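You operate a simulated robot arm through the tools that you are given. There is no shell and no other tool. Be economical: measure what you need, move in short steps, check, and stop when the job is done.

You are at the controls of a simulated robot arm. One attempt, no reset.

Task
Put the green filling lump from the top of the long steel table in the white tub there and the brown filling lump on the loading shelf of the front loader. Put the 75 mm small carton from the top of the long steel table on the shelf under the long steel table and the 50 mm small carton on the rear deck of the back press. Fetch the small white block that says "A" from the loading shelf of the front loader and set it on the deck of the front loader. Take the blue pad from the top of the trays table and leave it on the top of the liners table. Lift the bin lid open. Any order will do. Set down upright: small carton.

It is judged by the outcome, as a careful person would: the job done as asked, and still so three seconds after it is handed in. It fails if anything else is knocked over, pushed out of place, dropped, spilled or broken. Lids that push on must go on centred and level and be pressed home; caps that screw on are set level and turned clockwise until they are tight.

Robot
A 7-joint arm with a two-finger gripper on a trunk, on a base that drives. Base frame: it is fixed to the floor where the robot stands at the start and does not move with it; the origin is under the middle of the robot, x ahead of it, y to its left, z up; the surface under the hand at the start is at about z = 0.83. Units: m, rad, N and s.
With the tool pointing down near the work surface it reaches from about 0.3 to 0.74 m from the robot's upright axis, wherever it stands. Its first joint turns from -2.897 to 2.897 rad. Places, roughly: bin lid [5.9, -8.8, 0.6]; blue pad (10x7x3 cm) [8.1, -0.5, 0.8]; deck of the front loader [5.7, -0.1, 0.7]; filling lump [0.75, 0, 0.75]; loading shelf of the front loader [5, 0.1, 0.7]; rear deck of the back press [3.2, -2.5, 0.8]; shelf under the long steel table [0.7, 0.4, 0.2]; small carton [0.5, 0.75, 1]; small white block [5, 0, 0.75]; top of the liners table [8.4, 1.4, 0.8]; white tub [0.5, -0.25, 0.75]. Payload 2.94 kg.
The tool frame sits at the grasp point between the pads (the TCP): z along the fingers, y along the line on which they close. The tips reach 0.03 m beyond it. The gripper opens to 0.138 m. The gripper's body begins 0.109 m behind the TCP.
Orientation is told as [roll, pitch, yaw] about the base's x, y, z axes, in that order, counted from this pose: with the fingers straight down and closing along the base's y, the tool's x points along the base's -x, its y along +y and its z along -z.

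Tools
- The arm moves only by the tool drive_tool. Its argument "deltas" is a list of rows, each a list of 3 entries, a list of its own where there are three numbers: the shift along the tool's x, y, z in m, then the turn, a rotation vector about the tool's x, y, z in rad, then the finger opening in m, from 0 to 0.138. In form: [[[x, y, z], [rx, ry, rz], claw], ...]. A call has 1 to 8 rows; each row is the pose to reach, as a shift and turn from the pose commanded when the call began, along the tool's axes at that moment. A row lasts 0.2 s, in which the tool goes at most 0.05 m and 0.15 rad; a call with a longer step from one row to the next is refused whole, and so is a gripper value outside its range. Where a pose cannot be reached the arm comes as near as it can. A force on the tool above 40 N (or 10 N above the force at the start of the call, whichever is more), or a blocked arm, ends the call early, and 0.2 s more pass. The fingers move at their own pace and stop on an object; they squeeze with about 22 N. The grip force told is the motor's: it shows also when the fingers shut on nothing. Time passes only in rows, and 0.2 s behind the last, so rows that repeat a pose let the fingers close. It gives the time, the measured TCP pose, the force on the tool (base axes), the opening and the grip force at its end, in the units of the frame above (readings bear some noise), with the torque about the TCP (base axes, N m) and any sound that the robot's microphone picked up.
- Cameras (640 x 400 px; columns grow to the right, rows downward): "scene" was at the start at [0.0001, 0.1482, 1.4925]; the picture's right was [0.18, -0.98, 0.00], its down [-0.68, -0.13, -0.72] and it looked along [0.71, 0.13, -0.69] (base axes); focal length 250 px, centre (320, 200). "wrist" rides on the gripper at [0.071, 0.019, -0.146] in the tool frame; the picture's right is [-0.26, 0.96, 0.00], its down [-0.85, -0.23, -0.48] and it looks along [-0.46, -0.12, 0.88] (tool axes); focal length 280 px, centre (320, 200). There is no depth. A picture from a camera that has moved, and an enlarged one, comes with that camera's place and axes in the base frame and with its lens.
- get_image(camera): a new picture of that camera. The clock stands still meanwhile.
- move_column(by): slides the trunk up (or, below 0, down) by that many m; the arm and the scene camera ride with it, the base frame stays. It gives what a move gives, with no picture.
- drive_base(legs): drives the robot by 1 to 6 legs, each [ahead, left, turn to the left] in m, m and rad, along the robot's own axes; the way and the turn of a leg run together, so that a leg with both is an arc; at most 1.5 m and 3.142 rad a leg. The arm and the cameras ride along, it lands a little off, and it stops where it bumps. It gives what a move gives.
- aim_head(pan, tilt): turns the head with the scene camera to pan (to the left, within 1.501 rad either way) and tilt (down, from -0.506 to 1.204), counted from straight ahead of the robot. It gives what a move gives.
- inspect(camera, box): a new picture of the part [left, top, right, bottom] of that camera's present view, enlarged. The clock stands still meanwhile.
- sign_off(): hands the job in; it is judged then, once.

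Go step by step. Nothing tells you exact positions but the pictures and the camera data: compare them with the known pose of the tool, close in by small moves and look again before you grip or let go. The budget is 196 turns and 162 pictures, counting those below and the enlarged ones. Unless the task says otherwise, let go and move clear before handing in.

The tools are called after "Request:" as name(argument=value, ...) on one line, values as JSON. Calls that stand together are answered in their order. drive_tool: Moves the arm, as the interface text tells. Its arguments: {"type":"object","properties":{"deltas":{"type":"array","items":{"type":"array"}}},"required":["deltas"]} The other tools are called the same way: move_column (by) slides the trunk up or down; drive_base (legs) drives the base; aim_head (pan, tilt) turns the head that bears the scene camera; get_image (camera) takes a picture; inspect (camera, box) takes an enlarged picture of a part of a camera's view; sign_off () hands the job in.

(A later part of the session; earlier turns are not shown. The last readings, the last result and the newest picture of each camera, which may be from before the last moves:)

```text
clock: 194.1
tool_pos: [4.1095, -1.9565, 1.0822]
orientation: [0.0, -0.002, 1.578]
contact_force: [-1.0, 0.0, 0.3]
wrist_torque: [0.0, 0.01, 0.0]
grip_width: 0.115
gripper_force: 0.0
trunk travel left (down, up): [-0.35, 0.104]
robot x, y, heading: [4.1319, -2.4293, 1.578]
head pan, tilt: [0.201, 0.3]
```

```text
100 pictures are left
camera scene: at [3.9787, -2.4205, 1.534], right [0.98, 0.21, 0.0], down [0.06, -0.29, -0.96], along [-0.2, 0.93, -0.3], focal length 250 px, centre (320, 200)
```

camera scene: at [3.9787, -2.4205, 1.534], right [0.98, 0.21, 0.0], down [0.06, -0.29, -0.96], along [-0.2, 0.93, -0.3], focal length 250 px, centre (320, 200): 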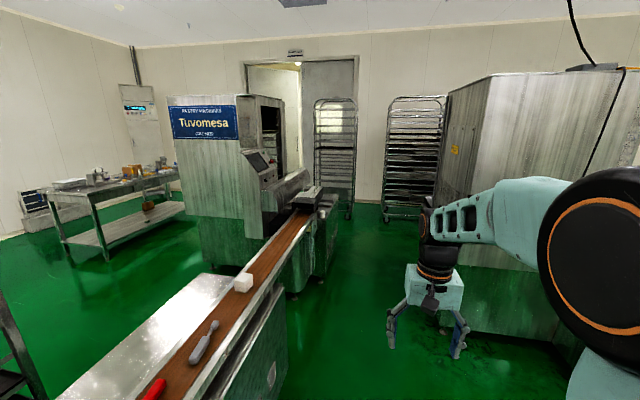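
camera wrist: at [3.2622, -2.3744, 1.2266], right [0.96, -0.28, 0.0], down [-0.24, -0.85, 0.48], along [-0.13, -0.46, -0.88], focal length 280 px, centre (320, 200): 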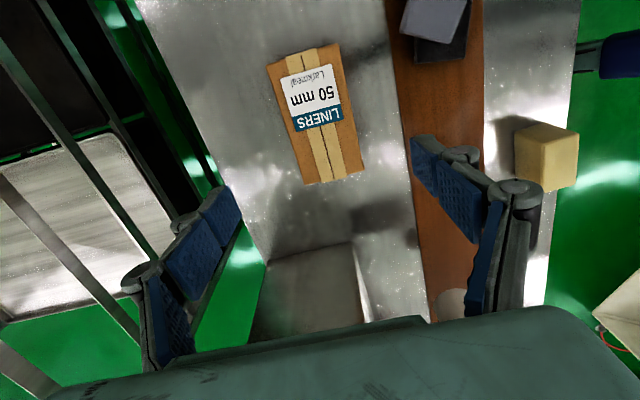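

The second line (belt) also closes the south, so I go north around the front loader. Driving up the aisle first.

Request:
drive_base(legs=[[1.4, 0.1, 0], [1.0, 0, 0]])

Request:
aim_head(pan=0.0, tilt=0.4)

Request:
get_image(camera="scene")

Request:
aim_head(pan=-0.9, tilt=0.4)

Request:
get_image(camera="scene")

```text
clock: 205.9
tool_pos: [4.0277, 0.4549, 1.082]
orientation: [0.001, -0.003, 1.555]
contact_force: [0.6, -0.1, 0.5]
wrist_torque: [-0.01, 0.03, 0.0]
grip_width: 0.1151
gripper_force: 0.0
trunk travel left (down, up): [-0.35, 0.104]
robot x, y, heading: [4.0411, -0.0182, 1.557]
head pan, tilt: [0.201, 0.3]
```

```text
clock: 206.7
tool_pos: [4.0278, 0.4541, 1.0816]
orientation: [0.0, -0.003, 1.558]
contact_force: [-0.4, 0.6, -0.3]
wrist_torque: [0.03, 0.0, 0.0]
grip_width: 0.115
gripper_force: 0.0
trunk travel left (down, up): [-0.35, 0.104]
robot x, y, heading: [4.0364, -0.0214, 1.558]
head pan, tilt: [0.0, 0.4]
```

```text
99 pictures are left
camera scene: at [3.9052, -0.0063, 1.5248], right [1.0, -0.01, 0.0], down [-0.01, -0.39, -0.92], along [0.01, 0.92, -0.39], focal length 250 px, centre (320, 200)
```

scene: 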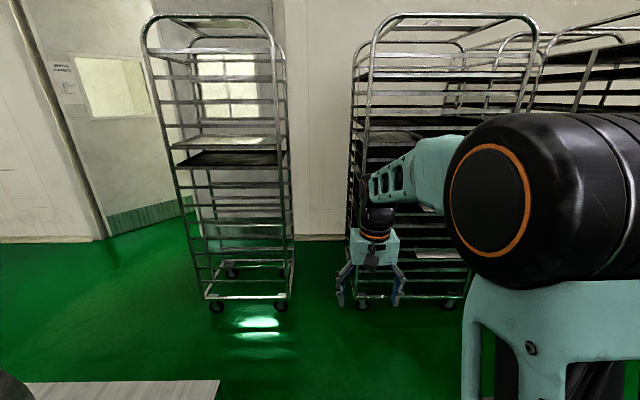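

```text
clock: 207.9
tool_pos: [4.0276, 0.4542, 1.0825]
orientation: [-0.001, -0.002, 1.555]
contact_force: [-0.3, -0.3, -0.3]
wrist_torque: [0.03, -0.03, 0.0]
grip_width: 0.1151
gripper_force: 0.1
trunk travel left (down, up): [-0.35, 0.104]
robot x, y, heading: [4.0413, -0.0156, 1.552]
head pan, tilt: [-0.901, 0.4]
```

```text
98 pictures are left
camera scene: at [3.9773, -0.0424, 1.5248], right [0.61, -0.79, 0.0], down [-0.31, -0.24, -0.92], along [0.73, 0.56, -0.39], focal length 250 px, centre (320, 200)
```

scene: 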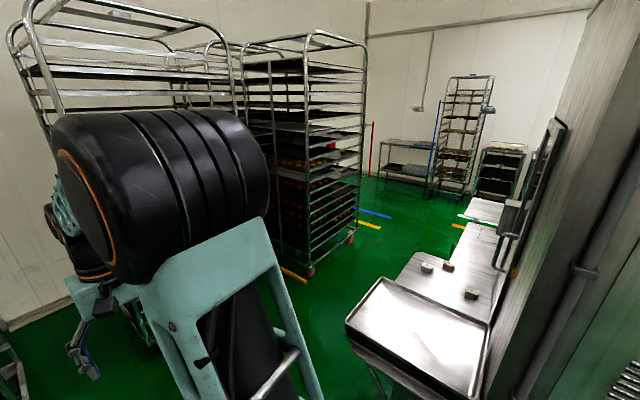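

The loading shelf is on the north side of the loader, with a tray and some small white blocks. I zoom in.

Request:
inspect(camera="scene", box=[340, 180, 560, 330])

```text
2.67 times, centred on (450, 255) of scene
camera zoom: at [3.9773, -0.0424, 1.5248], right [0.61, -0.79, 0.0], down [-0.31, -0.24, -0.92], along [0.73, 0.56, -0.39], focal length 668 px, centre (-27, 53)
```

zoom: 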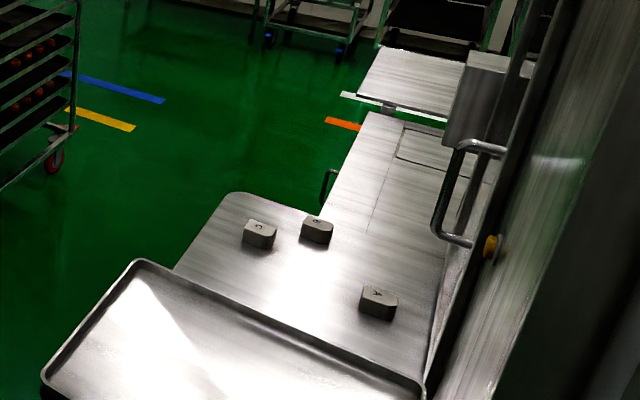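

The blocks carry letters and need a close look. I'll stand north of the shelf, with the racks behind me at y≳1.17. First move up and turn east.

Request:
drive_base(legs=[[0.68, 0, 0], [0, 0, -1.55]])

Request:
aim_head(pan=0.1, tilt=0.5)

Request:
get_image(camera="scene")

```text
clock: 215.4
tool_pos: [4.5239, 0.6831, 1.0815]
orientation: [0.0, -0.002, 0.01]
contact_force: [-0.1, 0.0, -0.3]
wrist_torque: [0.04, -0.01, -0.02]
grip_width: 0.1151
gripper_force: 0.0
trunk travel left (down, up): [-0.35, 0.104]
robot x, y, heading: [4.0499, 0.6614, 0.009]
head pan, tilt: [-0.901, 0.4]
```

```text
clock: 216.7
tool_pos: [4.5234, 0.6834, 1.0823]
orientation: [0.002, -0.003, 0.011]
contact_force: [0.8, -0.9, 0.7]
wrist_torque: [0.02, -0.02, -0.01]
grip_width: 0.1148
gripper_force: 0.2
trunk travel left (down, up): [-0.35, 0.104]
robot x, y, heading: [4.05, 0.6581, 0.006]
head pan, tilt: [0.099, 0.499]
```

```text
96 pictures are left
camera scene: at [4.0595, 0.8012, 1.5157], right [0.11, -0.99, 0.0], down [-0.48, -0.05, -0.88], along [0.87, 0.09, -0.48], focal length 250 px, centre (320, 200)
```

scene: 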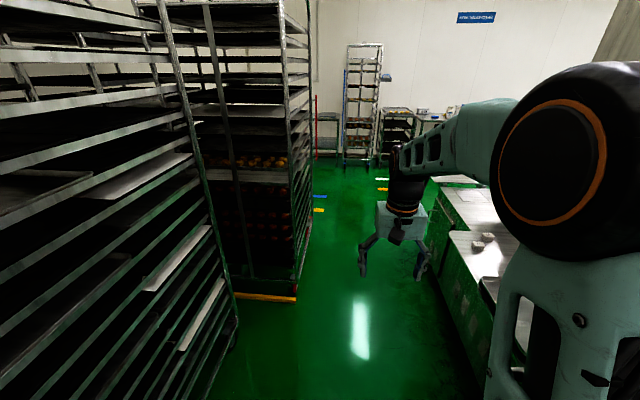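

The aisle is about 0.9 m wide; I drive east to x≈5.0 along y≈0.63 and turn to face the shelf (south).

Request:
drive_base(legs=[[0.95, -0.04, 0], [0, 0, -1.57]])

Request:
aim_head(pan=0.2, tilt=0.7)

Request:
get_image(camera="scene")

Request:
get_image(camera="wrist")

```text
clock: 225.5
tool_pos: [5.0171, 0.154, 1.0824]
orientation: [0.0, -0.003, -1.574]
contact_force: [0.8, -0.1, -0.3]
wrist_torque: [0.0, 0.0, -0.02]
grip_width: 0.1151
gripper_force: 0.1
trunk travel left (down, up): [-0.35, 0.104]
robot x, y, heading: [5.0003, 0.6243, -1.574]
head pan, tilt: [0.099, 0.499]
```

```text
clock: 226.2
tool_pos: [5.0163, 0.1539, 1.0829]
orientation: [0.0, -0.002, -1.575]
contact_force: [-0.4, -0.3, 0.2]
wrist_torque: [0.02, -0.05, 0.01]
grip_width: 0.1149
gripper_force: 0.0
trunk travel left (down, up): [-0.35, 0.104]
robot x, y, heading: [4.9985, 0.6261, -1.577]
head pan, tilt: [0.201, 0.7]
```

```text
95 pictures are left
camera scene: at [5.1503, 0.6209, 1.498], right [-0.98, -0.19, 0.0], down [-0.12, 0.63, -0.77], along [0.15, -0.75, -0.64], focal length 250 px, centre (320, 200)
```

scene: 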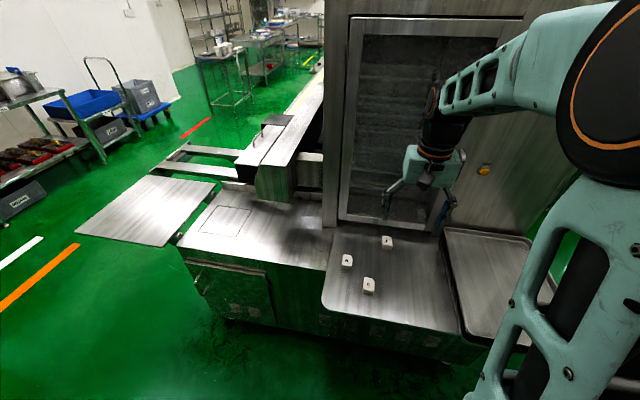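

```text
94 pictures are left
camera wrist: at [5.0359, 0.2244, 1.2266], right [0.96, -0.27, 0.0], down [-0.23, -0.85, 0.48], along [-0.13, -0.46, -0.88], focal length 280 px, centre (320, 200)
```

wrist: 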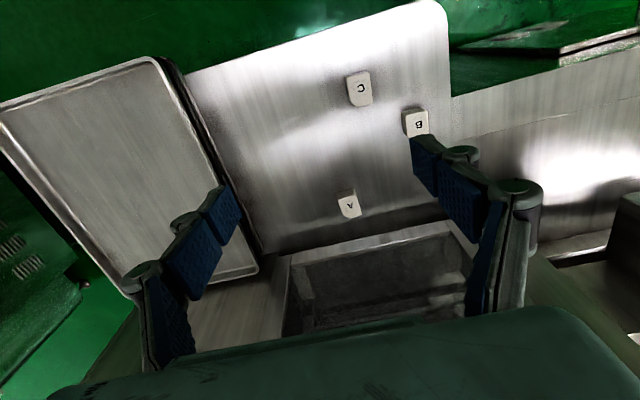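

Blocks A, B and C lie on the shelf; A is nearest to the hood at about (5.02,−0.037,0.76). I zoom in to confirm and to get its orientation.

Request:
inspect(camera="wrist", box=[300, 60, 460, 230])

Request:
inspect(camera="scene", box=[60, 140, 480, 340])

```text
2.35 times, centred on (380, 145) of wrist
camera zoom: at [5.0359, 0.2244, 1.2266], right [0.96, -0.27, 0.0], down [-0.23, -0.85, 0.48], along [-0.13, -0.46, -0.88], focal length 660 px, centre (179, 329)
```

zoom: 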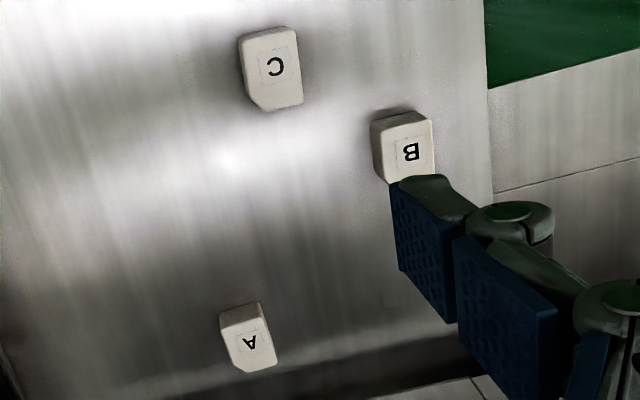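

```text
1.52 times, centred on (270, 240) of scene
camera zoom: at [5.1503, 0.6209, 1.498], right [-0.98, -0.19, 0.0], down [-0.12, 0.63, -0.77], along [0.15, -0.75, -0.64], focal length 382 px, centre (396, 139)
```

zoom: 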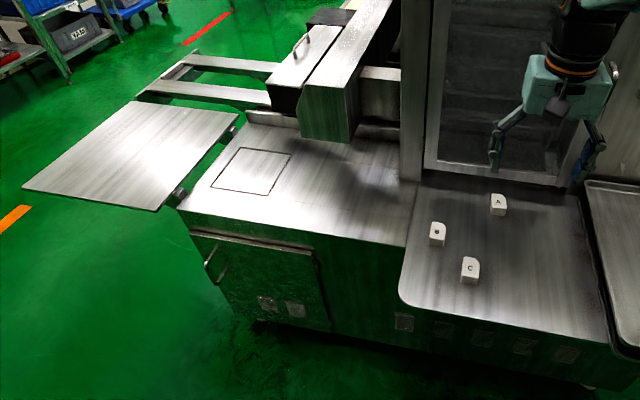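

A confirmed: about 32×52 mm, aligned, centre (5.02,−0.039), top z≈0.775. I move above it, narrow the fingers, and descend partway.

Request:
drive_tool(deltas=[[[-0.048, 0.001, 0], [0, 0, 0], 0.08], [[-0.096, 0.002, 0], [0, 0, 0], 0.08], [[-0.144, 0.003, 0], [0, 0, 0], 0.08], [[-0.193, 0.004, 0], [0, 0, 0], 0.08], [[-0.193, 0.004, 0.05], [0, 0, 0], 0.08], [[-0.193, 0.004, 0.1], [0, 0, 0], 0.08], [[-0.193, 0.004, 0.15], [0, 0, 0], 0.08], [[-0.193, 0.004, 0.2], [0, 0, 0], 0.08]])

Request:
get_image(camera="wrist")

Request:
get_image(camera="scene")

```text
clock: 228.0
tool_pos: [5.0197, -0.0378, 0.881]
orientation: [0.002, -0.002, -1.575]
contact_force: [-0.5, -0.9, -0.2]
wrist_torque: [0.03, 0.02, 0.03]
grip_width: 0.0799
gripper_force: 0.2
trunk travel left (down, up): [-0.35, 0.104]
robot x, y, heading: [4.9966, 0.6248, -1.579]
head pan, tilt: [0.201, 0.7]
```

```text
91 pictures are left
camera wrist: at [5.0393, 0.0319, 1.0252], right [0.96, -0.27, 0.0], down [-0.23, -0.85, 0.48], along [-0.13, -0.46, -0.88], focal length 280 px, centre (320, 200)
```

wrist: 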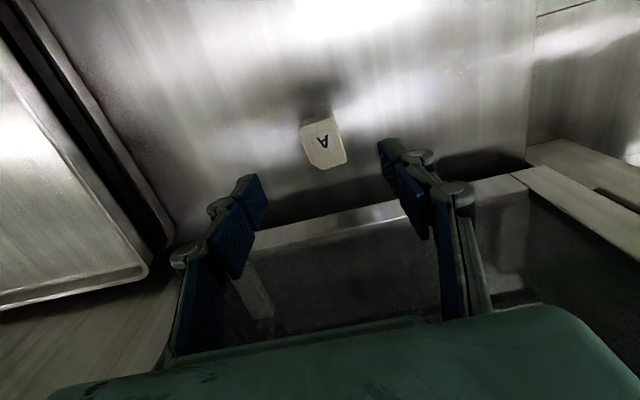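

```text
90 pictures are left
camera scene: at [5.1503, 0.6205, 1.498], right [-0.98, -0.19, 0.0], down [-0.12, 0.63, -0.76], along [0.15, -0.75, -0.64], focal length 250 px, centre (320, 200)
```

scene: 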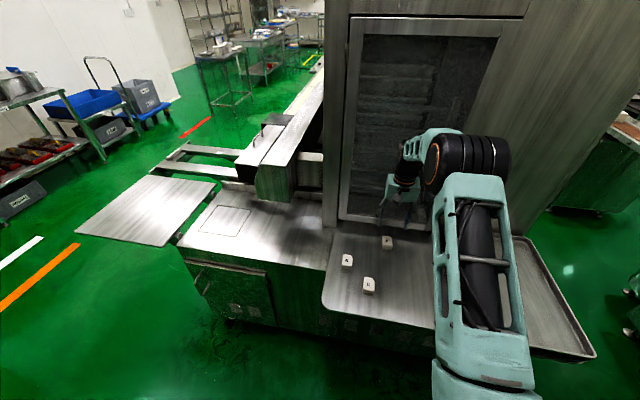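

Aligned (block at (5.021,−0.043)). Descend to z≈0.783 and grip.

Request:
drive_tool(deltas=[[[-0.004, 0.002, 0.04], [0, 0, 0], 0.08], [[-0.004, 0.002, 0.075], [0, 0, 0], 0.08], [[-0.004, 0.002, 0.098], [0, 0, 0], 0.07], [[-0.004, 0.002, 0.098], [0, 0, 0], 0.04], [[-0.004, 0.002, 0.098], [0, 0, 0], 0.01], [[-0.004, 0.002, 0.098], [0, 0, 0], 0.01]])

Request:
get_image(camera="wrist")

```text
clock: 229.4
tool_pos: [5.0215, -0.044, 0.7847]
orientation: [-0.001, -0.003, -1.575]
contact_force: [-0.1, 0.5, 0.2]
wrist_torque: [-0.06, 0.01, -0.01]
grip_width: 0.0354
gripper_force: 22.0
trunk travel left (down, up): [-0.35, 0.104]
robot x, y, heading: [4.9988, 0.627, -1.57]
head pan, tilt: [0.201, 0.7]
```

```text
89 pictures are left
camera wrist: at [5.0415, 0.0265, 0.9285], right [0.96, -0.27, 0.0], down [-0.23, -0.85, 0.48], along [-0.13, -0.46, -0.88], focal length 280 px, centre (320, 200)
```

wrist: 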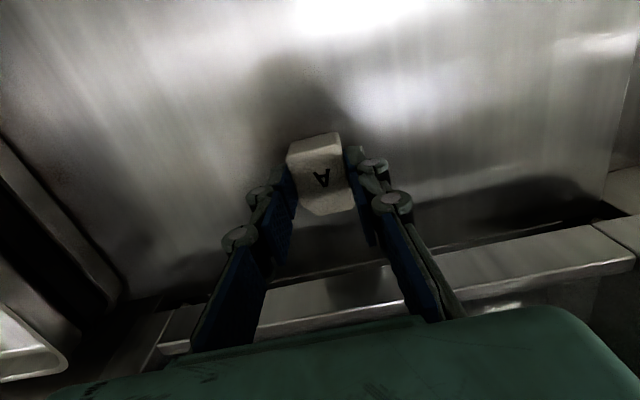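

Holding A. Lift, draw back, then slide the robot 0.5 m east to the deck.

Request:
drive_tool(deltas=[[[0, 0, -0.04], [0, 0, 0], 0.01], [[0, 0, -0.09], [0, 0, 0], 0.01], [[0.04, 0, -0.12], [0, 0, 0], 0.01], [[0.09, 0, -0.13], [0, 0, 0], 0.01], [[0.13, 0, -0.13], [0, 0, 0], 0.01]])

Request:
drive_base(legs=[[0, 0.5, 0]])

Request:
get_image(camera="wrist")

Request:
get_image(camera="scene")

```text
refused: row 4 steps farther than a row can; nothing moved
```

```text
clock: 232.9
tool_pos: [5.3575, -0.0465, 0.7842]
orientation: [-0.013, 0.0, -1.597]
contact_force: [-1.1, -0.5, -0.2]
wrist_torque: [0.07, -0.18, 0.0]
grip_width: 0.0353
gripper_force: 22.4
trunk travel left (down, up): [-0.35, 0.104]
robot x, y, heading: [5.3571, 0.6268, -1.58]
head pan, tilt: [0.201, 0.7]
stopped in leg 1: the robot was blocked; the commanded pose is now the measured one
```

```text
88 pictures are left
camera wrist: at [5.381, 0.0236, 0.9279], right [0.96, -0.29, -0.01], down [-0.25, -0.84, 0.48], along [-0.15, -0.46, -0.88], focal length 280 px, centre (320, 200)
```

wrist: 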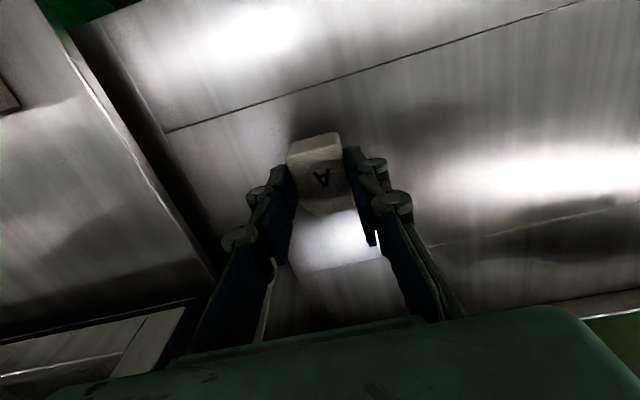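

```text
87 pictures are left
camera scene: at [5.5047, 0.6175, 1.4979], right [-0.98, -0.19, 0.0], down [-0.12, 0.63, -0.76], along [0.14, -0.75, -0.64], focal length 250 px, centre (320, 200)
```

scene: 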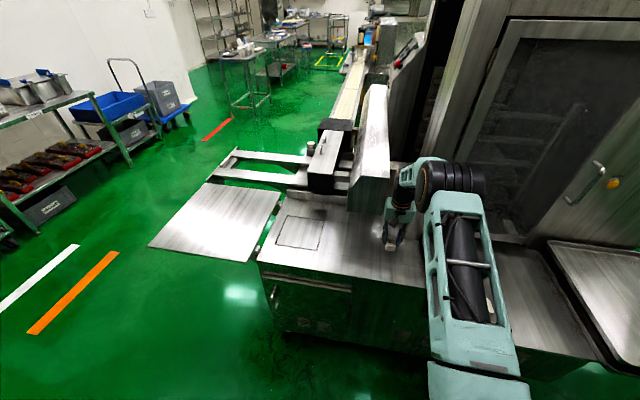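

The lift was refused but the base still drove, sliding the block along the smooth surface until the hand touched the conveyor cover. Nothing seems disturbed; I lift and draw back now.

Request:
drive_tool(deltas=[[[0.02, 0, -0.03], [0, 0, 0], 0.01], [[0.05, 0, -0.06], [0, 0, 0], 0.01], [[0.08, 0, -0.09], [0, 0, 0], 0.01], [[0.11, 0, -0.12], [0, 0, 0], 0.01]])

Request:
get_image(camera="wrist")

Request:
aim_head(pan=-0.1, tilt=0.8)

Request:
get_image(camera="scene")

```text
clock: 233.9
tool_pos: [5.3628, 0.0669, 0.905]
orientation: [-0.014, -0.004, -1.595]
contact_force: [0.9, 0.0, -0.9]
wrist_torque: [0.01, 0.03, 0.0]
grip_width: 0.0352
gripper_force: 22.2
trunk travel left (down, up): [-0.35, 0.104]
robot x, y, heading: [5.3553, 0.6251, -1.582]
head pan, tilt: [0.201, 0.7]
```

```text
86 pictures are left
camera wrist: at [5.3856, 0.1356, 1.0484], right [0.96, -0.29, -0.01], down [-0.24, -0.84, 0.48], along [-0.15, -0.46, -0.88], focal length 280 px, centre (320, 200)
```

wrist: 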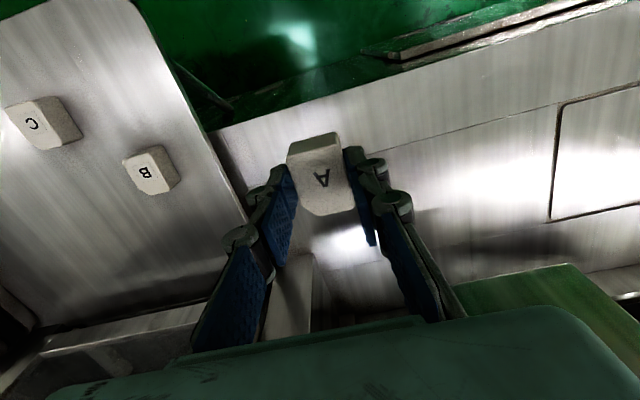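

```text
clock: 234.7
tool_pos: [5.3625, 0.0649, 0.9041]
orientation: [-0.014, -0.002, -1.596]
contact_force: [0.0, 0.3, 0.0]
wrist_torque: [-0.01, 0.0, 0.01]
grip_width: 0.0354
gripper_force: 21.9
trunk travel left (down, up): [-0.35, 0.104]
robot x, y, heading: [5.35, 0.6244, -1.579]
head pan, tilt: [-0.099, 0.799]
```

```text
85 pictures are left
camera scene: at [5.4798, 0.6208, 1.4897], right [-0.99, 0.11, 0.0], down [0.08, 0.71, -0.7], along [-0.08, -0.69, -0.72], focal length 250 px, centre (320, 200)
```

scene: 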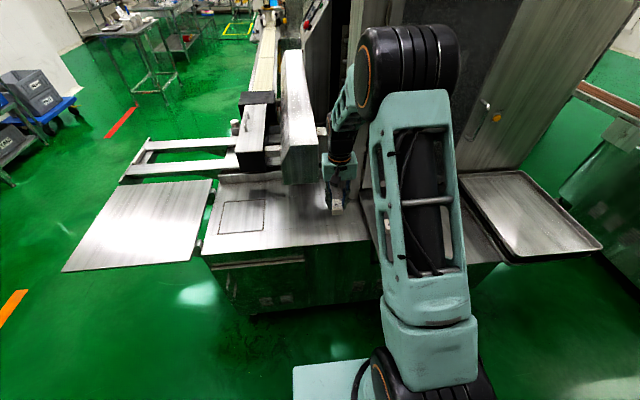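

Block A is still held; B and C untouched. I slide 0.2 m east, keeping clear of the cover.

Request:
drive_base(legs=[[0, 0.2, 0]])

Request:
get_image(camera="wrist")

```text
clock: 237.0
tool_pos: [5.5619, 0.0625, 0.904]
orientation: [-0.013, -0.002, -1.597]
contact_force: [0.0, -0.7, -0.6]
wrist_torque: [-0.06, -0.02, -0.01]
grip_width: 0.0351
gripper_force: 21.4
trunk travel left (down, up): [-0.35, 0.104]
robot x, y, heading: [5.5509, 0.6241, -1.585]
head pan, tilt: [-0.099, 0.799]
```

```text
84 pictures are left
camera wrist: at [5.5839, 0.1323, 1.048], right [0.96, -0.29, -0.01], down [-0.25, -0.84, 0.48], along [-0.15, -0.46, -0.88], focal length 280 px, centre (320, 200)
```

wrist: 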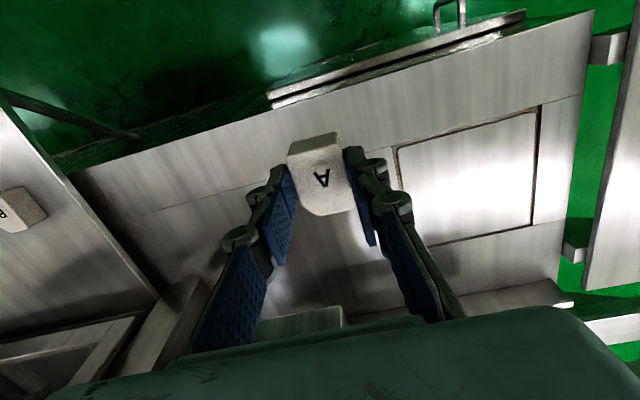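

Deck is below; I move 6 cm further in and lower until contact.

Request:
drive_tool(deltas=[[[-0.03, 0, 0], [0, 0.013, 0], 0.01], [[-0.06, 0, 0.03], [0, 0.013, 0], 0.01], [[-0.06, 0, 0.07], [0, 0.013, 0], 0.01], [[-0.06, 0, 0.1], [0, 0.013, 0], 0.01], [[-0.06, 0, 0.112], [0, 0.013, 0], 0.01], [[-0.06, 0, 0.118], [0, 0.013, 0], 0.01], [[-0.06, 0, 0.124], [0, 0.013, 0], 0.01]])

```text
clock: 238.6
tool_pos: [5.5576, 0.0025, 0.7807]
orientation: [-0.015, 0.013, -1.598]
contact_force: [-0.4, 0.2, -1.6]
wrist_torque: [0.02, 0.01, 0.03]
grip_width: 0.0353
gripper_force: 21.9
trunk travel left (down, up): [-0.35, 0.104]
robot x, y, heading: [5.5521, 0.6181, -1.584]
head pan, tilt: [-0.099, 0.799]
```

Request:
drive_tool(deltas=[[[0, 0, 0.006], [0, 0, 0], 0.01], [[0, 0, 0.012], [0, 0, 0], 0.01], [[0, 0, 0.018], [0, 0, 0], 0.01], [[0, 0, 0.024], [0, 0, 0], 0.01]])

Request:
get_image(camera="wrist")

```text
clock: 239.6
tool_pos: [5.5565, 0.0031, 0.7561]
orientation: [-0.014, 0.012, -1.597]
contact_force: [-0.5, -0.1, -1.7]
wrist_torque: [0.04, 0.01, -0.03]
grip_width: 0.0352
gripper_force: 21.8
trunk travel left (down, up): [-0.35, 0.104]
robot x, y, heading: [5.5508, 0.623, -1.586]
head pan, tilt: [-0.099, 0.799]
```

```text
83 pictures are left
camera wrist: at [5.5805, 0.0705, 0.9011], right [0.96, -0.29, -0.02], down [-0.25, -0.85, 0.47], along [-0.15, -0.45, -0.88], focal length 280 px, centre (320, 200)
```

wrist: 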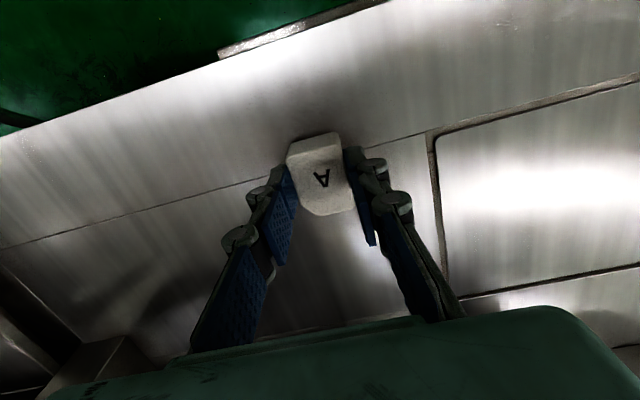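

Not yet touching; the deck is lower than the shelf. I continue down.

Request:
drive_tool(deltas=[[[0, 0, 0.006], [0, 0, 0], 0.01], [[0, 0, 0.012], [0, 0, 0], 0.01], [[0, 0, 0.018], [0, 0, 0], 0.01], [[0, 0, 0.024], [0, 0, 0], 0.01], [[0, 0, 0.03], [0, 0, 0], 0.01], [[0, 0, 0.036], [0, 0, 0], 0.01], [[0, 0, 0.042], [0, 0, 0], 0.01]])

Request:
get_image(camera="wrist")

```text
clock: 241.0
tool_pos: [5.5576, 0.0034, 0.7289]
orientation: [-0.011, 0.007, -1.595]
contact_force: [-0.1, 10.6, 21.7]
wrist_torque: [0.36, -0.35, 0.27]
grip_width: 0.0351
gripper_force: 21.9
trunk travel left (down, up): [-0.35, 0.104]
robot x, y, heading: [5.5547, 0.6231, -1.579]
head pan, tilt: [-0.099, 0.799]
stopped in row 6: the force on the tool passed its limit at 46 N (the readings are from after the stop); the commanded pose is now the measured one
```

```text
82 pictures are left
camera wrist: at [5.58, 0.0716, 0.8745], right [0.96, -0.29, -0.01], down [-0.24, -0.85, 0.47], along [-0.15, -0.45, -0.88], focal length 280 px, centre (320, 200)
```

wrist: 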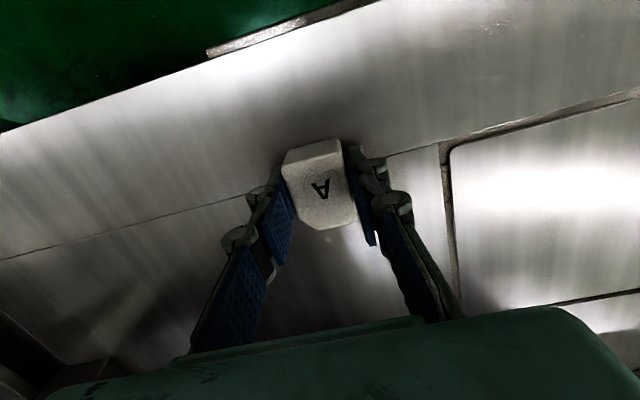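

Contact. Release and rise.

Request:
drive_tool(deltas=[[[0, 0, -0.002], [0, 0, 0], 0.04], [[0, 0, -0.002], [0, 0, 0], 0.06], [[0, 0, -0.002], [0, 0, 0], 0.07], [[0, 0, -0.04], [0, 0, 0], 0.07], [[0, 0, -0.09], [0, 0, 0], 0.07], [[0.01, 0, -0.135], [0, 0, 0], 0.07], [[0.02, 0, -0.18], [0, 0, 0], 0.07], [[0.03, 0, -0.225], [0, 0, 0], 0.07]])

Request:
get_image(camera="wrist")

```text
clock: 242.8
tool_pos: [5.5606, 0.0296, 0.9528]
orientation: [-0.013, 0.009, -1.596]
contact_force: [-0.2, 0.3, 0.5]
wrist_torque: [0.0, -0.01, 0.0]
grip_width: 0.0701
gripper_force: 0.0
trunk travel left (down, up): [-0.35, 0.104]
robot x, y, heading: [5.5557, 0.6228, -1.585]
head pan, tilt: [-0.099, 0.799]
```

```text
81 pictures are left
camera wrist: at [5.5835, 0.0987, 1.0969], right [0.96, -0.29, -0.01], down [-0.25, -0.85, 0.47], along [-0.15, -0.45, -0.88], focal length 280 px, centre (320, 200)
```

wrist: 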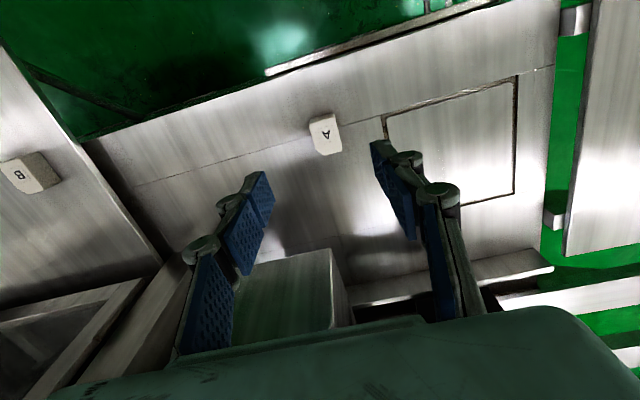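

Block A stands on the deck. Next the blue pad: I retract/raise the arm, then turn east and look.

Request:
drive_tool(deltas=[[[0.03, 0, -0.03], [0, 0, 0], 0.1], [[0.06, 0, -0.06], [0, 0, 0], 0.138], [[0.09, 0, -0.09], [0, 0, 0], 0.138], [[0.12, 0, -0.13], [0, 0, 0], 0.138]])

Request:
drive_base(legs=[[0, 0, 1.58]])

Request:
aim_head(pan=0.3, tilt=0.3)

Request:
get_image(camera="scene")

Request:
aim_head(pan=-0.6, tilt=0.3)

Request:
get_image(camera="scene")

```text
clock: 243.8
tool_pos: [5.5651, 0.1496, 1.0826]
orientation: [-0.011, 0.01, -1.595]
contact_force: [0.1, 0.3, -0.7]
wrist_torque: [0.0, -0.01, 0.05]
grip_width: 0.1383
gripper_force: 0.2
trunk travel left (down, up): [-0.35, 0.104]
robot x, y, heading: [5.5504, 0.6243, -1.58]
head pan, tilt: [-0.099, 0.799]
```

```text
clock: 248.0
tool_pos: [6.0259, 0.6365, 1.0826]
orientation: [-0.012, 0.009, -0.021]
contact_force: [0.5, -0.2, -0.6]
wrist_torque: [-0.02, -0.03, -0.03]
grip_width: 0.1378
gripper_force: 0.1
trunk travel left (down, up): [-0.35, 0.104]
robot x, y, heading: [5.5539, 0.6223, -0.011]
head pan, tilt: [-0.099, 0.799]
```

```text
clock: 249.0
tool_pos: [6.0264, 0.6362, 1.0831]
orientation: [-0.013, 0.009, -0.022]
contact_force: [0.1, -0.1, -0.3]
wrist_torque: [0.01, -0.01, -0.03]
grip_width: 0.1381
gripper_force: 0.1
trunk travel left (down, up): [-0.35, 0.104]
robot x, y, heading: [5.5522, 0.622, -0.01]
head pan, tilt: [0.3, 0.3]
```

```text
80 pictures are left
camera scene: at [5.5621, 0.7829, 1.534], right [0.29, -0.96, 0.0], down [-0.28, -0.09, -0.95], along [0.91, 0.27, -0.3], focal length 250 px, centre (320, 200)
```

scene: 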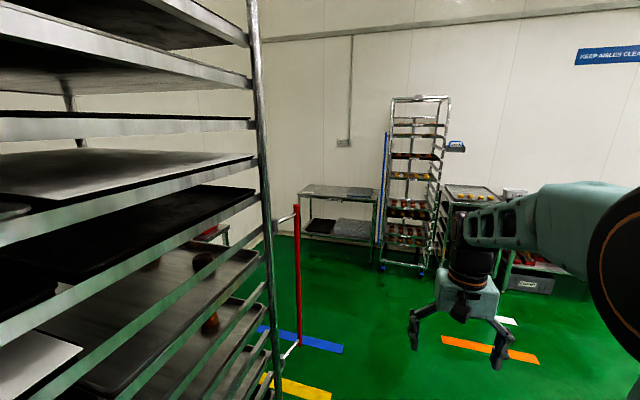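

```text
clock: 250.2
tool_pos: [6.0272, 0.6371, 1.0825]
orientation: [-0.013, 0.009, -0.021]
contact_force: [0.8, 0.8, 0.9]
wrist_torque: [0.04, 0.0, -0.02]
grip_width: 0.1382
gripper_force: 0.0
trunk travel left (down, up): [-0.35, 0.104]
robot x, y, heading: [5.5537, 0.6245, -0.009]
head pan, tilt: [-0.6, 0.3]
```

```text
79 pictures are left
camera scene: at [5.5493, 0.7027, 1.534], right [-0.57, -0.82, 0.0], down [-0.24, 0.17, -0.96], along [0.78, -0.55, -0.3], focal length 250 px, centre (320, 200)
```

scene: 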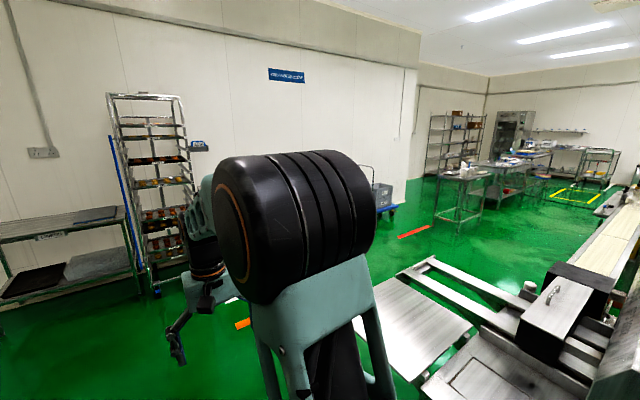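

The liners table is at the far wall on the left, and the trays table to its right. I drive 1.2 m east and look again.

Request:
drive_base(legs=[[1.2, 0, 0]])

Request:
aim_head(pan=0.4, tilt=0.4)

Request:
get_image(camera="scene")

Request:
aim_head(pan=-0.05, tilt=0.5)

Request:
get_image(camera="scene")

```text
clock: 256.2
tool_pos: [7.2237, 0.6365, 1.0817]
orientation: [-0.013, 0.007, -0.014]
contact_force: [-1.0, -0.9, -0.5]
wrist_torque: [-0.02, 0.02, -0.01]
grip_width: 0.138
gripper_force: 0.1
trunk travel left (down, up): [-0.35, 0.104]
robot x, y, heading: [6.7498, 0.6165, -0.0]
head pan, tilt: [-0.6, 0.3]
```

```text
clock: 257.5
tool_pos: [7.2214, 0.6356, 1.0833]
orientation: [-0.013, 0.01, -0.014]
contact_force: [-0.5, -0.3, 0.4]
wrist_torque: [-0.02, 0.02, 0.0]
grip_width: 0.138
gripper_force: 0.2
trunk travel left (down, up): [-0.35, 0.104]
robot x, y, heading: [6.7477, 0.6151, -0.0]
head pan, tilt: [0.4, 0.4]
```

```text
78 pictures are left
camera scene: at [6.7542, 0.7863, 1.5248], right [0.39, -0.92, 0.0], down [-0.36, -0.15, -0.92], along [0.85, 0.36, -0.39], focal length 250 px, centre (320, 200)
```

scene: 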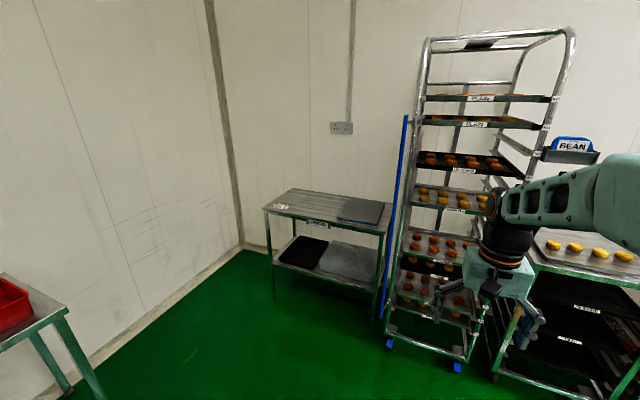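

```text
clock: 258.4
tool_pos: [7.2234, 0.6356, 1.0827]
orientation: [-0.012, 0.007, -0.014]
contact_force: [-0.4, 0.3, -0.8]
wrist_torque: [0.0, 0.0, 0.0]
grip_width: 0.1378
gripper_force: 0.0
trunk travel left (down, up): [-0.35, 0.104]
robot x, y, heading: [6.7508, 0.6169, -0.005]
head pan, tilt: [-0.051, 0.499]
```

```text
77 pictures are left
camera scene: at [6.7597, 0.7458, 1.5157], right [-0.05, -1.0, 0.0], down [-0.48, 0.02, -0.88], along [0.88, -0.04, -0.48], focal length 250 px, centre (320, 200)
```

scene: 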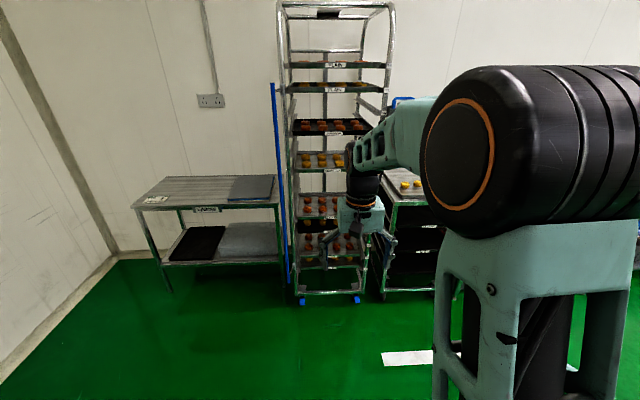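

The liners table top spans x 8.03–8.5, y 0.9–1.75 with free space in the middle. Now on to the trays table at (8.1,−0.5).

Request:
drive_base(legs=[[0.25, -1.0, 0]])

Request:
aim_head(pan=0.15, tilt=0.5)

Request:
get_image(camera="scene")

Request:
get_image(camera="wrist")

```text
clock: 267.5
tool_pos: [7.4696, -0.3679, 1.0827]
orientation: [-0.013, 0.01, -0.016]
contact_force: [-0.3, -0.5, -0.3]
wrist_torque: [0.0, -0.02, 0.01]
grip_width: 0.1379
gripper_force: 0.0
trunk travel left (down, up): [-0.35, 0.104]
robot x, y, heading: [6.9955, -0.3846, -0.001]
head pan, tilt: [-0.051, 0.499]
```

```text
clock: 268.2
tool_pos: [7.4711, -0.3686, 1.0837]
orientation: [-0.012, 0.008, -0.016]
contact_force: [0.9, 0.3, 0.2]
wrist_torque: [0.0, -0.01, 0.02]
grip_width: 0.138
gripper_force: 0.0
trunk travel left (down, up): [-0.35, 0.104]
robot x, y, heading: [6.9985, -0.3852, -0.002]
head pan, tilt: [0.15, 0.499]
```

```text
76 pictures are left
camera scene: at [7.0064, -0.2377, 1.5156], right [0.14, -0.99, 0.0], down [-0.47, -0.07, -0.88], along [0.87, 0.13, -0.48], focal length 250 px, centre (320, 200)
```

scene: 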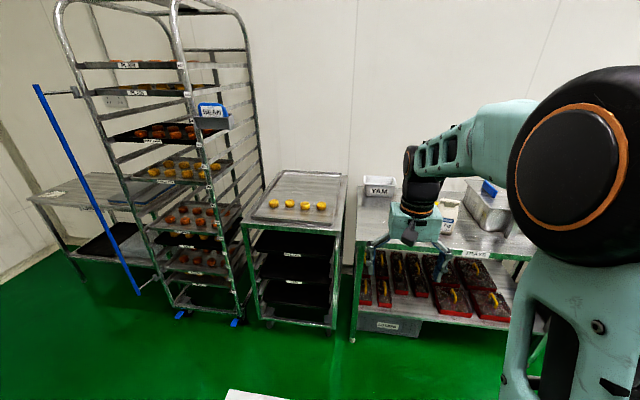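

```text
75 pictures are left
camera wrist: at [7.4012, -0.3466, 1.2275], right [0.28, 0.96, -0.01], down [0.85, -0.24, 0.47], along [0.45, -0.14, -0.88], focal length 280 px, centre (320, 200)
```

wrist: 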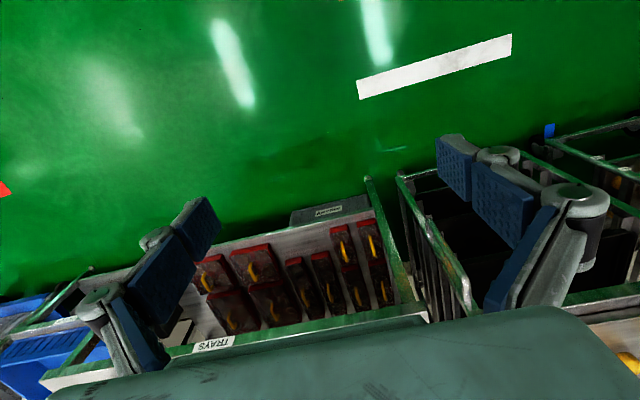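

The trays table is ahead-right, with front edge at x≈8.1. I move closer and look for the blue pad.

Request:
drive_base(legs=[[0.3, -0.35, 0]])

Request:
aim_head(pan=0.25, tilt=0.6)

Request:
get_image(camera="scene")

Request:
get_image(camera="wrist")

```text
clock: 271.9
tool_pos: [7.7694, -0.7236, 1.0833]
orientation: [-0.013, 0.009, -0.019]
contact_force: [0.2, 0.3, 0.8]
wrist_torque: [0.02, 0.02, 0.01]
grip_width: 0.1381
gripper_force: 0.1
trunk travel left (down, up): [-0.35, 0.104]
robot x, y, heading: [7.2945, -0.7416, -0.009]
head pan, tilt: [0.15, 0.499]
```

```text
clock: 272.6
tool_pos: [7.7687, -0.7244, 1.0829]
orientation: [-0.01, 0.007, -0.02]
contact_force: [-0.4, -0.3, 0.1]
wrist_torque: [-0.01, 0.01, 0.0]
grip_width: 0.1381
gripper_force: 0.0
trunk travel left (down, up): [-0.35, 0.104]
robot x, y, heading: [7.2941, -0.7385, -0.004]
head pan, tilt: [0.25, 0.6]
```

```text
74 pictures are left
camera scene: at [7.3001, -0.5837, 1.5066], right [0.24, -0.97, 0.0], down [-0.55, -0.14, -0.83], along [0.8, 0.2, -0.56], focal length 250 px, centre (320, 200)
```

scene: 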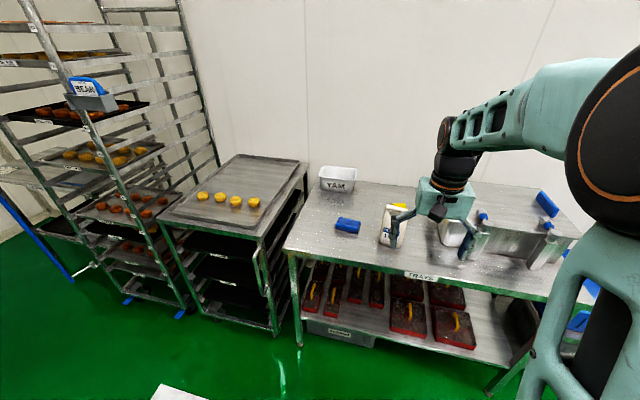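

```text
73 pictures are left
camera wrist: at [7.6989, -0.7018, 1.2275], right [0.28, 0.96, -0.01], down [0.85, -0.24, 0.47], along [0.45, -0.14, -0.88], focal length 280 px, centre (320, 200)
```

wrist: 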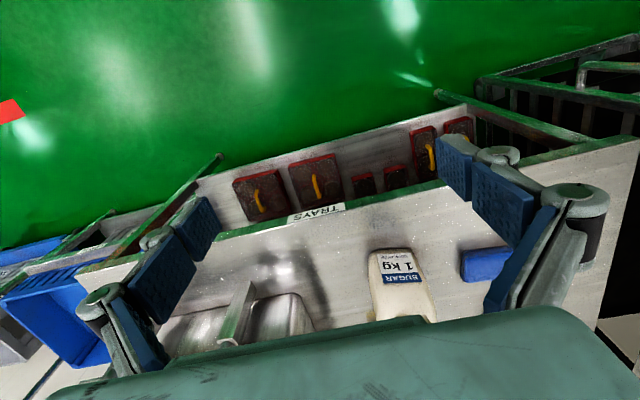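

The blue pad is at (8.129,−0.498,0.81), beside the sugar bag. I zoom to see its orientation.

Request:
inspect(camera="scene", box=[310, 180, 430, 260])

```text
5.00 times, centred on (370, 220) of scene
camera zoom: at [7.3001, -0.5837, 1.5066], right [0.24, -0.97, 0.0], down [-0.55, -0.14, -0.83], along [0.8, 0.2, -0.56], focal length 1252 px, centre (70, 100)
```

zoom: 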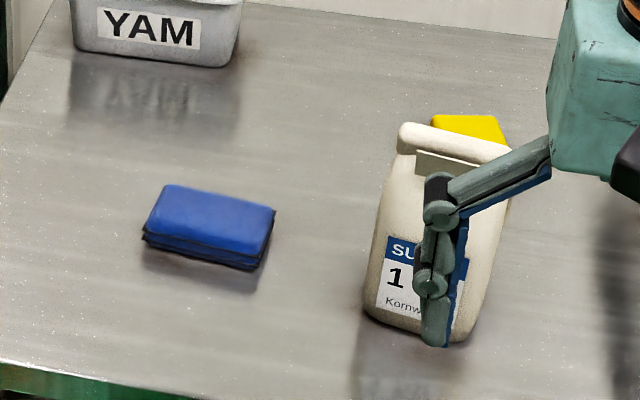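

Pad centre ≈(8.125,−0.50), long side along y, yaw −0.1. I drive closer so that it is within reach.

Request:
drive_base(legs=[[0.22, 0.17, 0]])

Request:
get_image(camera="wrist")

```text
clock: 274.7
tool_pos: [7.9881, -0.5545, 1.0819]
orientation: [-0.012, 0.009, -0.02]
contact_force: [0.1, -0.6, -0.8]
wrist_torque: [0.0, 0.01, -0.02]
grip_width: 0.1381
gripper_force: 0.0
trunk travel left (down, up): [-0.35, 0.104]
robot x, y, heading: [7.5127, -0.5671, -0.005]
head pan, tilt: [0.25, 0.6]
```

```text
71 pictures are left
camera wrist: at [7.9189, -0.5328, 1.2275], right [0.28, 0.96, -0.01], down [0.85, -0.24, 0.47], along [0.45, -0.14, -0.88], focal length 280 px, centre (320, 200)
```

wrist: 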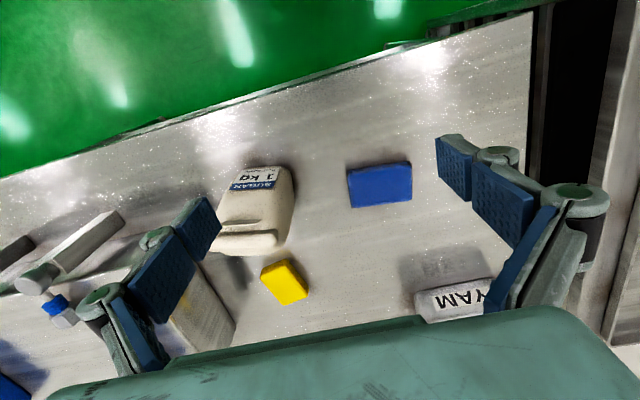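

Pad centre (8.123,−0.498), yaw −0.13. I move above it with yaw aligned and come down to 0.9.

Request:
drive_tool(deltas=[[[-0.045, 0.02, 0], [-0.012, -0.009, 0.05], 0.138], [[-0.09, 0.04, 0], [-0.012, -0.009, 0.11], 0.138], [[-0.134, 0.059, 0], [-0.012, -0.009, 0.11], 0.138], [[-0.134, 0.059, 0.05], [-0.012, -0.009, 0.11], 0.138], [[-0.134, 0.059, 0.1], [-0.012, -0.009, 0.11], 0.138], [[-0.134, 0.059, 0.15], [-0.012, -0.009, 0.11], 0.138], [[-0.134, 0.059, 0.18], [-0.012, -0.009, 0.11], 0.138]])

Request:
get_image(camera="wrist")

```text
clock: 276.3
tool_pos: [8.1227, -0.5011, 0.8997]
orientation: [0.0, -0.003, -0.128]
contact_force: [0.2, 0.2, -0.2]
wrist_torque: [0.01, 0.04, -0.02]
grip_width: 0.1379
gripper_force: 0.1
trunk travel left (down, up): [-0.35, 0.104]
robot x, y, heading: [7.5155, -0.5686, -0.006]
head pan, tilt: [0.25, 0.6]
```

```text
70 pictures are left
camera wrist: at [8.054, -0.4734, 1.0445], right [0.38, 0.92, 0.0], down [0.81, -0.34, 0.48], along [0.44, -0.18, -0.88], focal length 280 px, centre (320, 200)
```

wrist: 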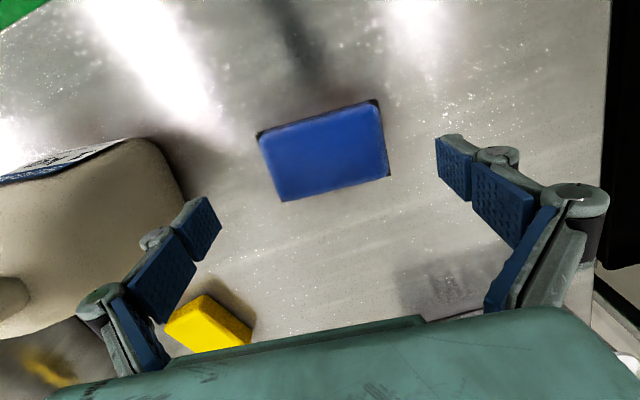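

Centred. I narrow to 0.122 to stay off the bag, descend and grip.

Request:
drive_tool(deltas=[[[0, 0.002, 0.0], [0, 0, 0], 0.122], [[0, 0.002, 0.04], [0, 0, 0], 0.122], [[0, 0.002, 0.068], [0, 0, 0], 0.122], [[0, 0.002, 0.068], [0, 0, 0], 0.08], [[0, 0.002, 0.068], [0, 0, 0], 0.05], [[0, 0.002, 0.068], [0, 0, 0], 0.05]])

Request:
get_image(camera="wrist")

```text
clock: 277.7
tool_pos: [8.1214, -0.4994, 0.833]
orientation: [-0.002, -0.002, -0.13]
contact_force: [0.7, -0.3, 0.3]
wrist_torque: [-0.02, 0.02, 0.03]
grip_width: 0.0992
gripper_force: 22.0
trunk travel left (down, up): [-0.35, 0.104]
robot x, y, heading: [7.5126, -0.5708, -0.003]
head pan, tilt: [0.25, 0.6]
```

```text
69 pictures are left
camera wrist: at [8.0538, -0.4706, 0.9771], right [0.38, 0.92, 0.0], down [0.81, -0.34, 0.48], along [0.44, -0.18, -0.88], focal length 280 px, centre (320, 200)
```

wrist: 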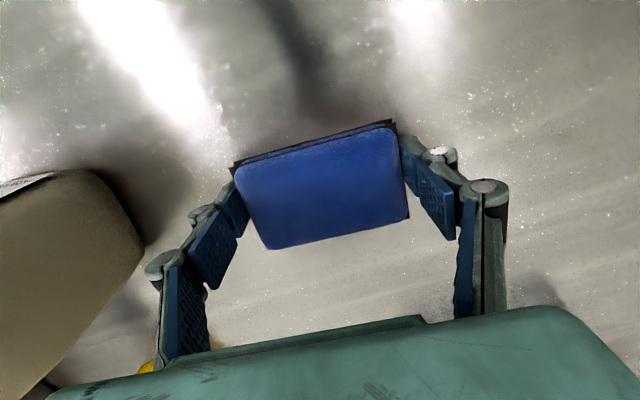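

Pad gripped (99 mm). Lift and draw in.

Request:
drive_tool(deltas=[[[0, 0, -0.045], [0, 0, 0], 0.05], [[0, 0, -0.09], [0, 0, 0], 0.05], [[0, 0, -0.135], [0, 0, 0], 0.05], [[0, 0, -0.18], [0, 0, 0], 0.05], [[0.03, 0, -0.21], [0, 0, -0.05], 0.05], [[0.065, 0, -0.235], [0, 0, -0.1], 0.05], [[0.1, 0, -0.25], [0, 0, -0.13], 0.05]])

Request:
get_image(camera="wrist")

```text
clock: 279.3
tool_pos: [8.0218, -0.4852, 1.0842]
orientation: [0.0, -0.004, 0.002]
contact_force: [-0.7, -0.2, 0.0]
wrist_torque: [-0.03, -0.03, -0.01]
grip_width: 0.099
gripper_force: 21.9
trunk travel left (down, up): [-0.35, 0.104]
robot x, y, heading: [7.5123, -0.5706, -0.007]
head pan, tilt: [0.25, 0.6]
```

```text
68 pictures are left
camera wrist: at [7.9503, -0.4668, 1.2278], right [0.26, 0.97, 0.0], down [0.85, -0.23, 0.48], along [0.46, -0.12, -0.88], focal length 280 px, centre (320, 200)
```

wrist: 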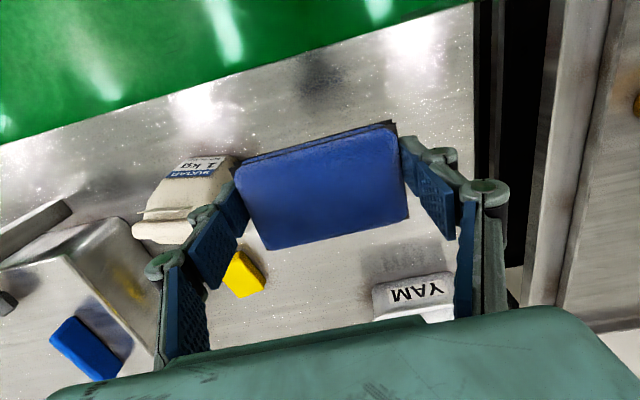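

The pad hangs level. I back off slightly, slide left past the racks to the liners table, and look.

Request:
drive_base(legs=[[-0.22, 0, 0], [0, 1.0, 0], [0, 0.8, 0]])

Request:
aim_head(pan=0.1, tilt=0.65)

Request:
get_image(camera="scene")

```text
clock: 292.8
tool_pos: [7.8065, 0.7946, 1.0818]
orientation: [-0.023, 0.002, -0.013]
contact_force: [-1.3, -4.2, -1.4]
wrist_torque: [0.2, 0.0, 0.03]
grip_width: 0.099
gripper_force: 21.7
trunk travel left (down, up): [-0.35, 0.104]
robot x, y, heading: [7.2959, 0.7252, 0.003]
head pan, tilt: [0.25, 0.6]
stopped in leg 3: the force on the tool passed its limit at 51 N (the readings are from after the stop); the commanded pose is now the measured one
```

```text
clock: 293.5
tool_pos: [7.8061, 0.7937, 1.0827]
orientation: [-0.022, 0.001, -0.012]
contact_force: [-0.6, -8.8, -0.9]
wrist_torque: [0.41, -0.02, 0.02]
grip_width: 0.0992
gripper_force: 21.5
trunk travel left (down, up): [-0.35, 0.104]
robot x, y, heading: [7.2977, 0.7252, -0.002]
head pan, tilt: [0.099, 0.649]
```

```text
67 pictures are left
camera scene: at [7.3029, 0.8671, 1.5024], right [0.1, -1.0, 0.0], down [-0.6, -0.06, -0.8], along [0.79, 0.08, -0.6], focal length 250 px, centre (320, 200)
```

scene: 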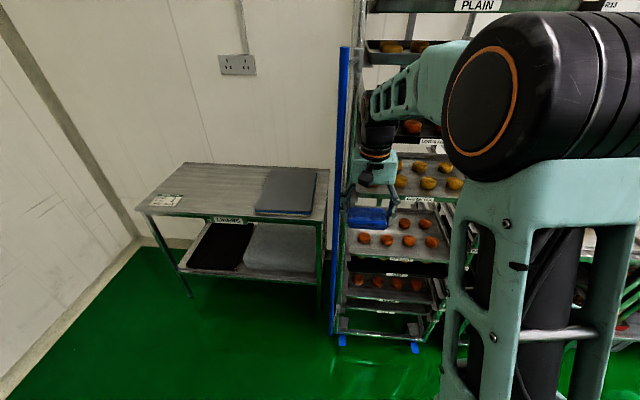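

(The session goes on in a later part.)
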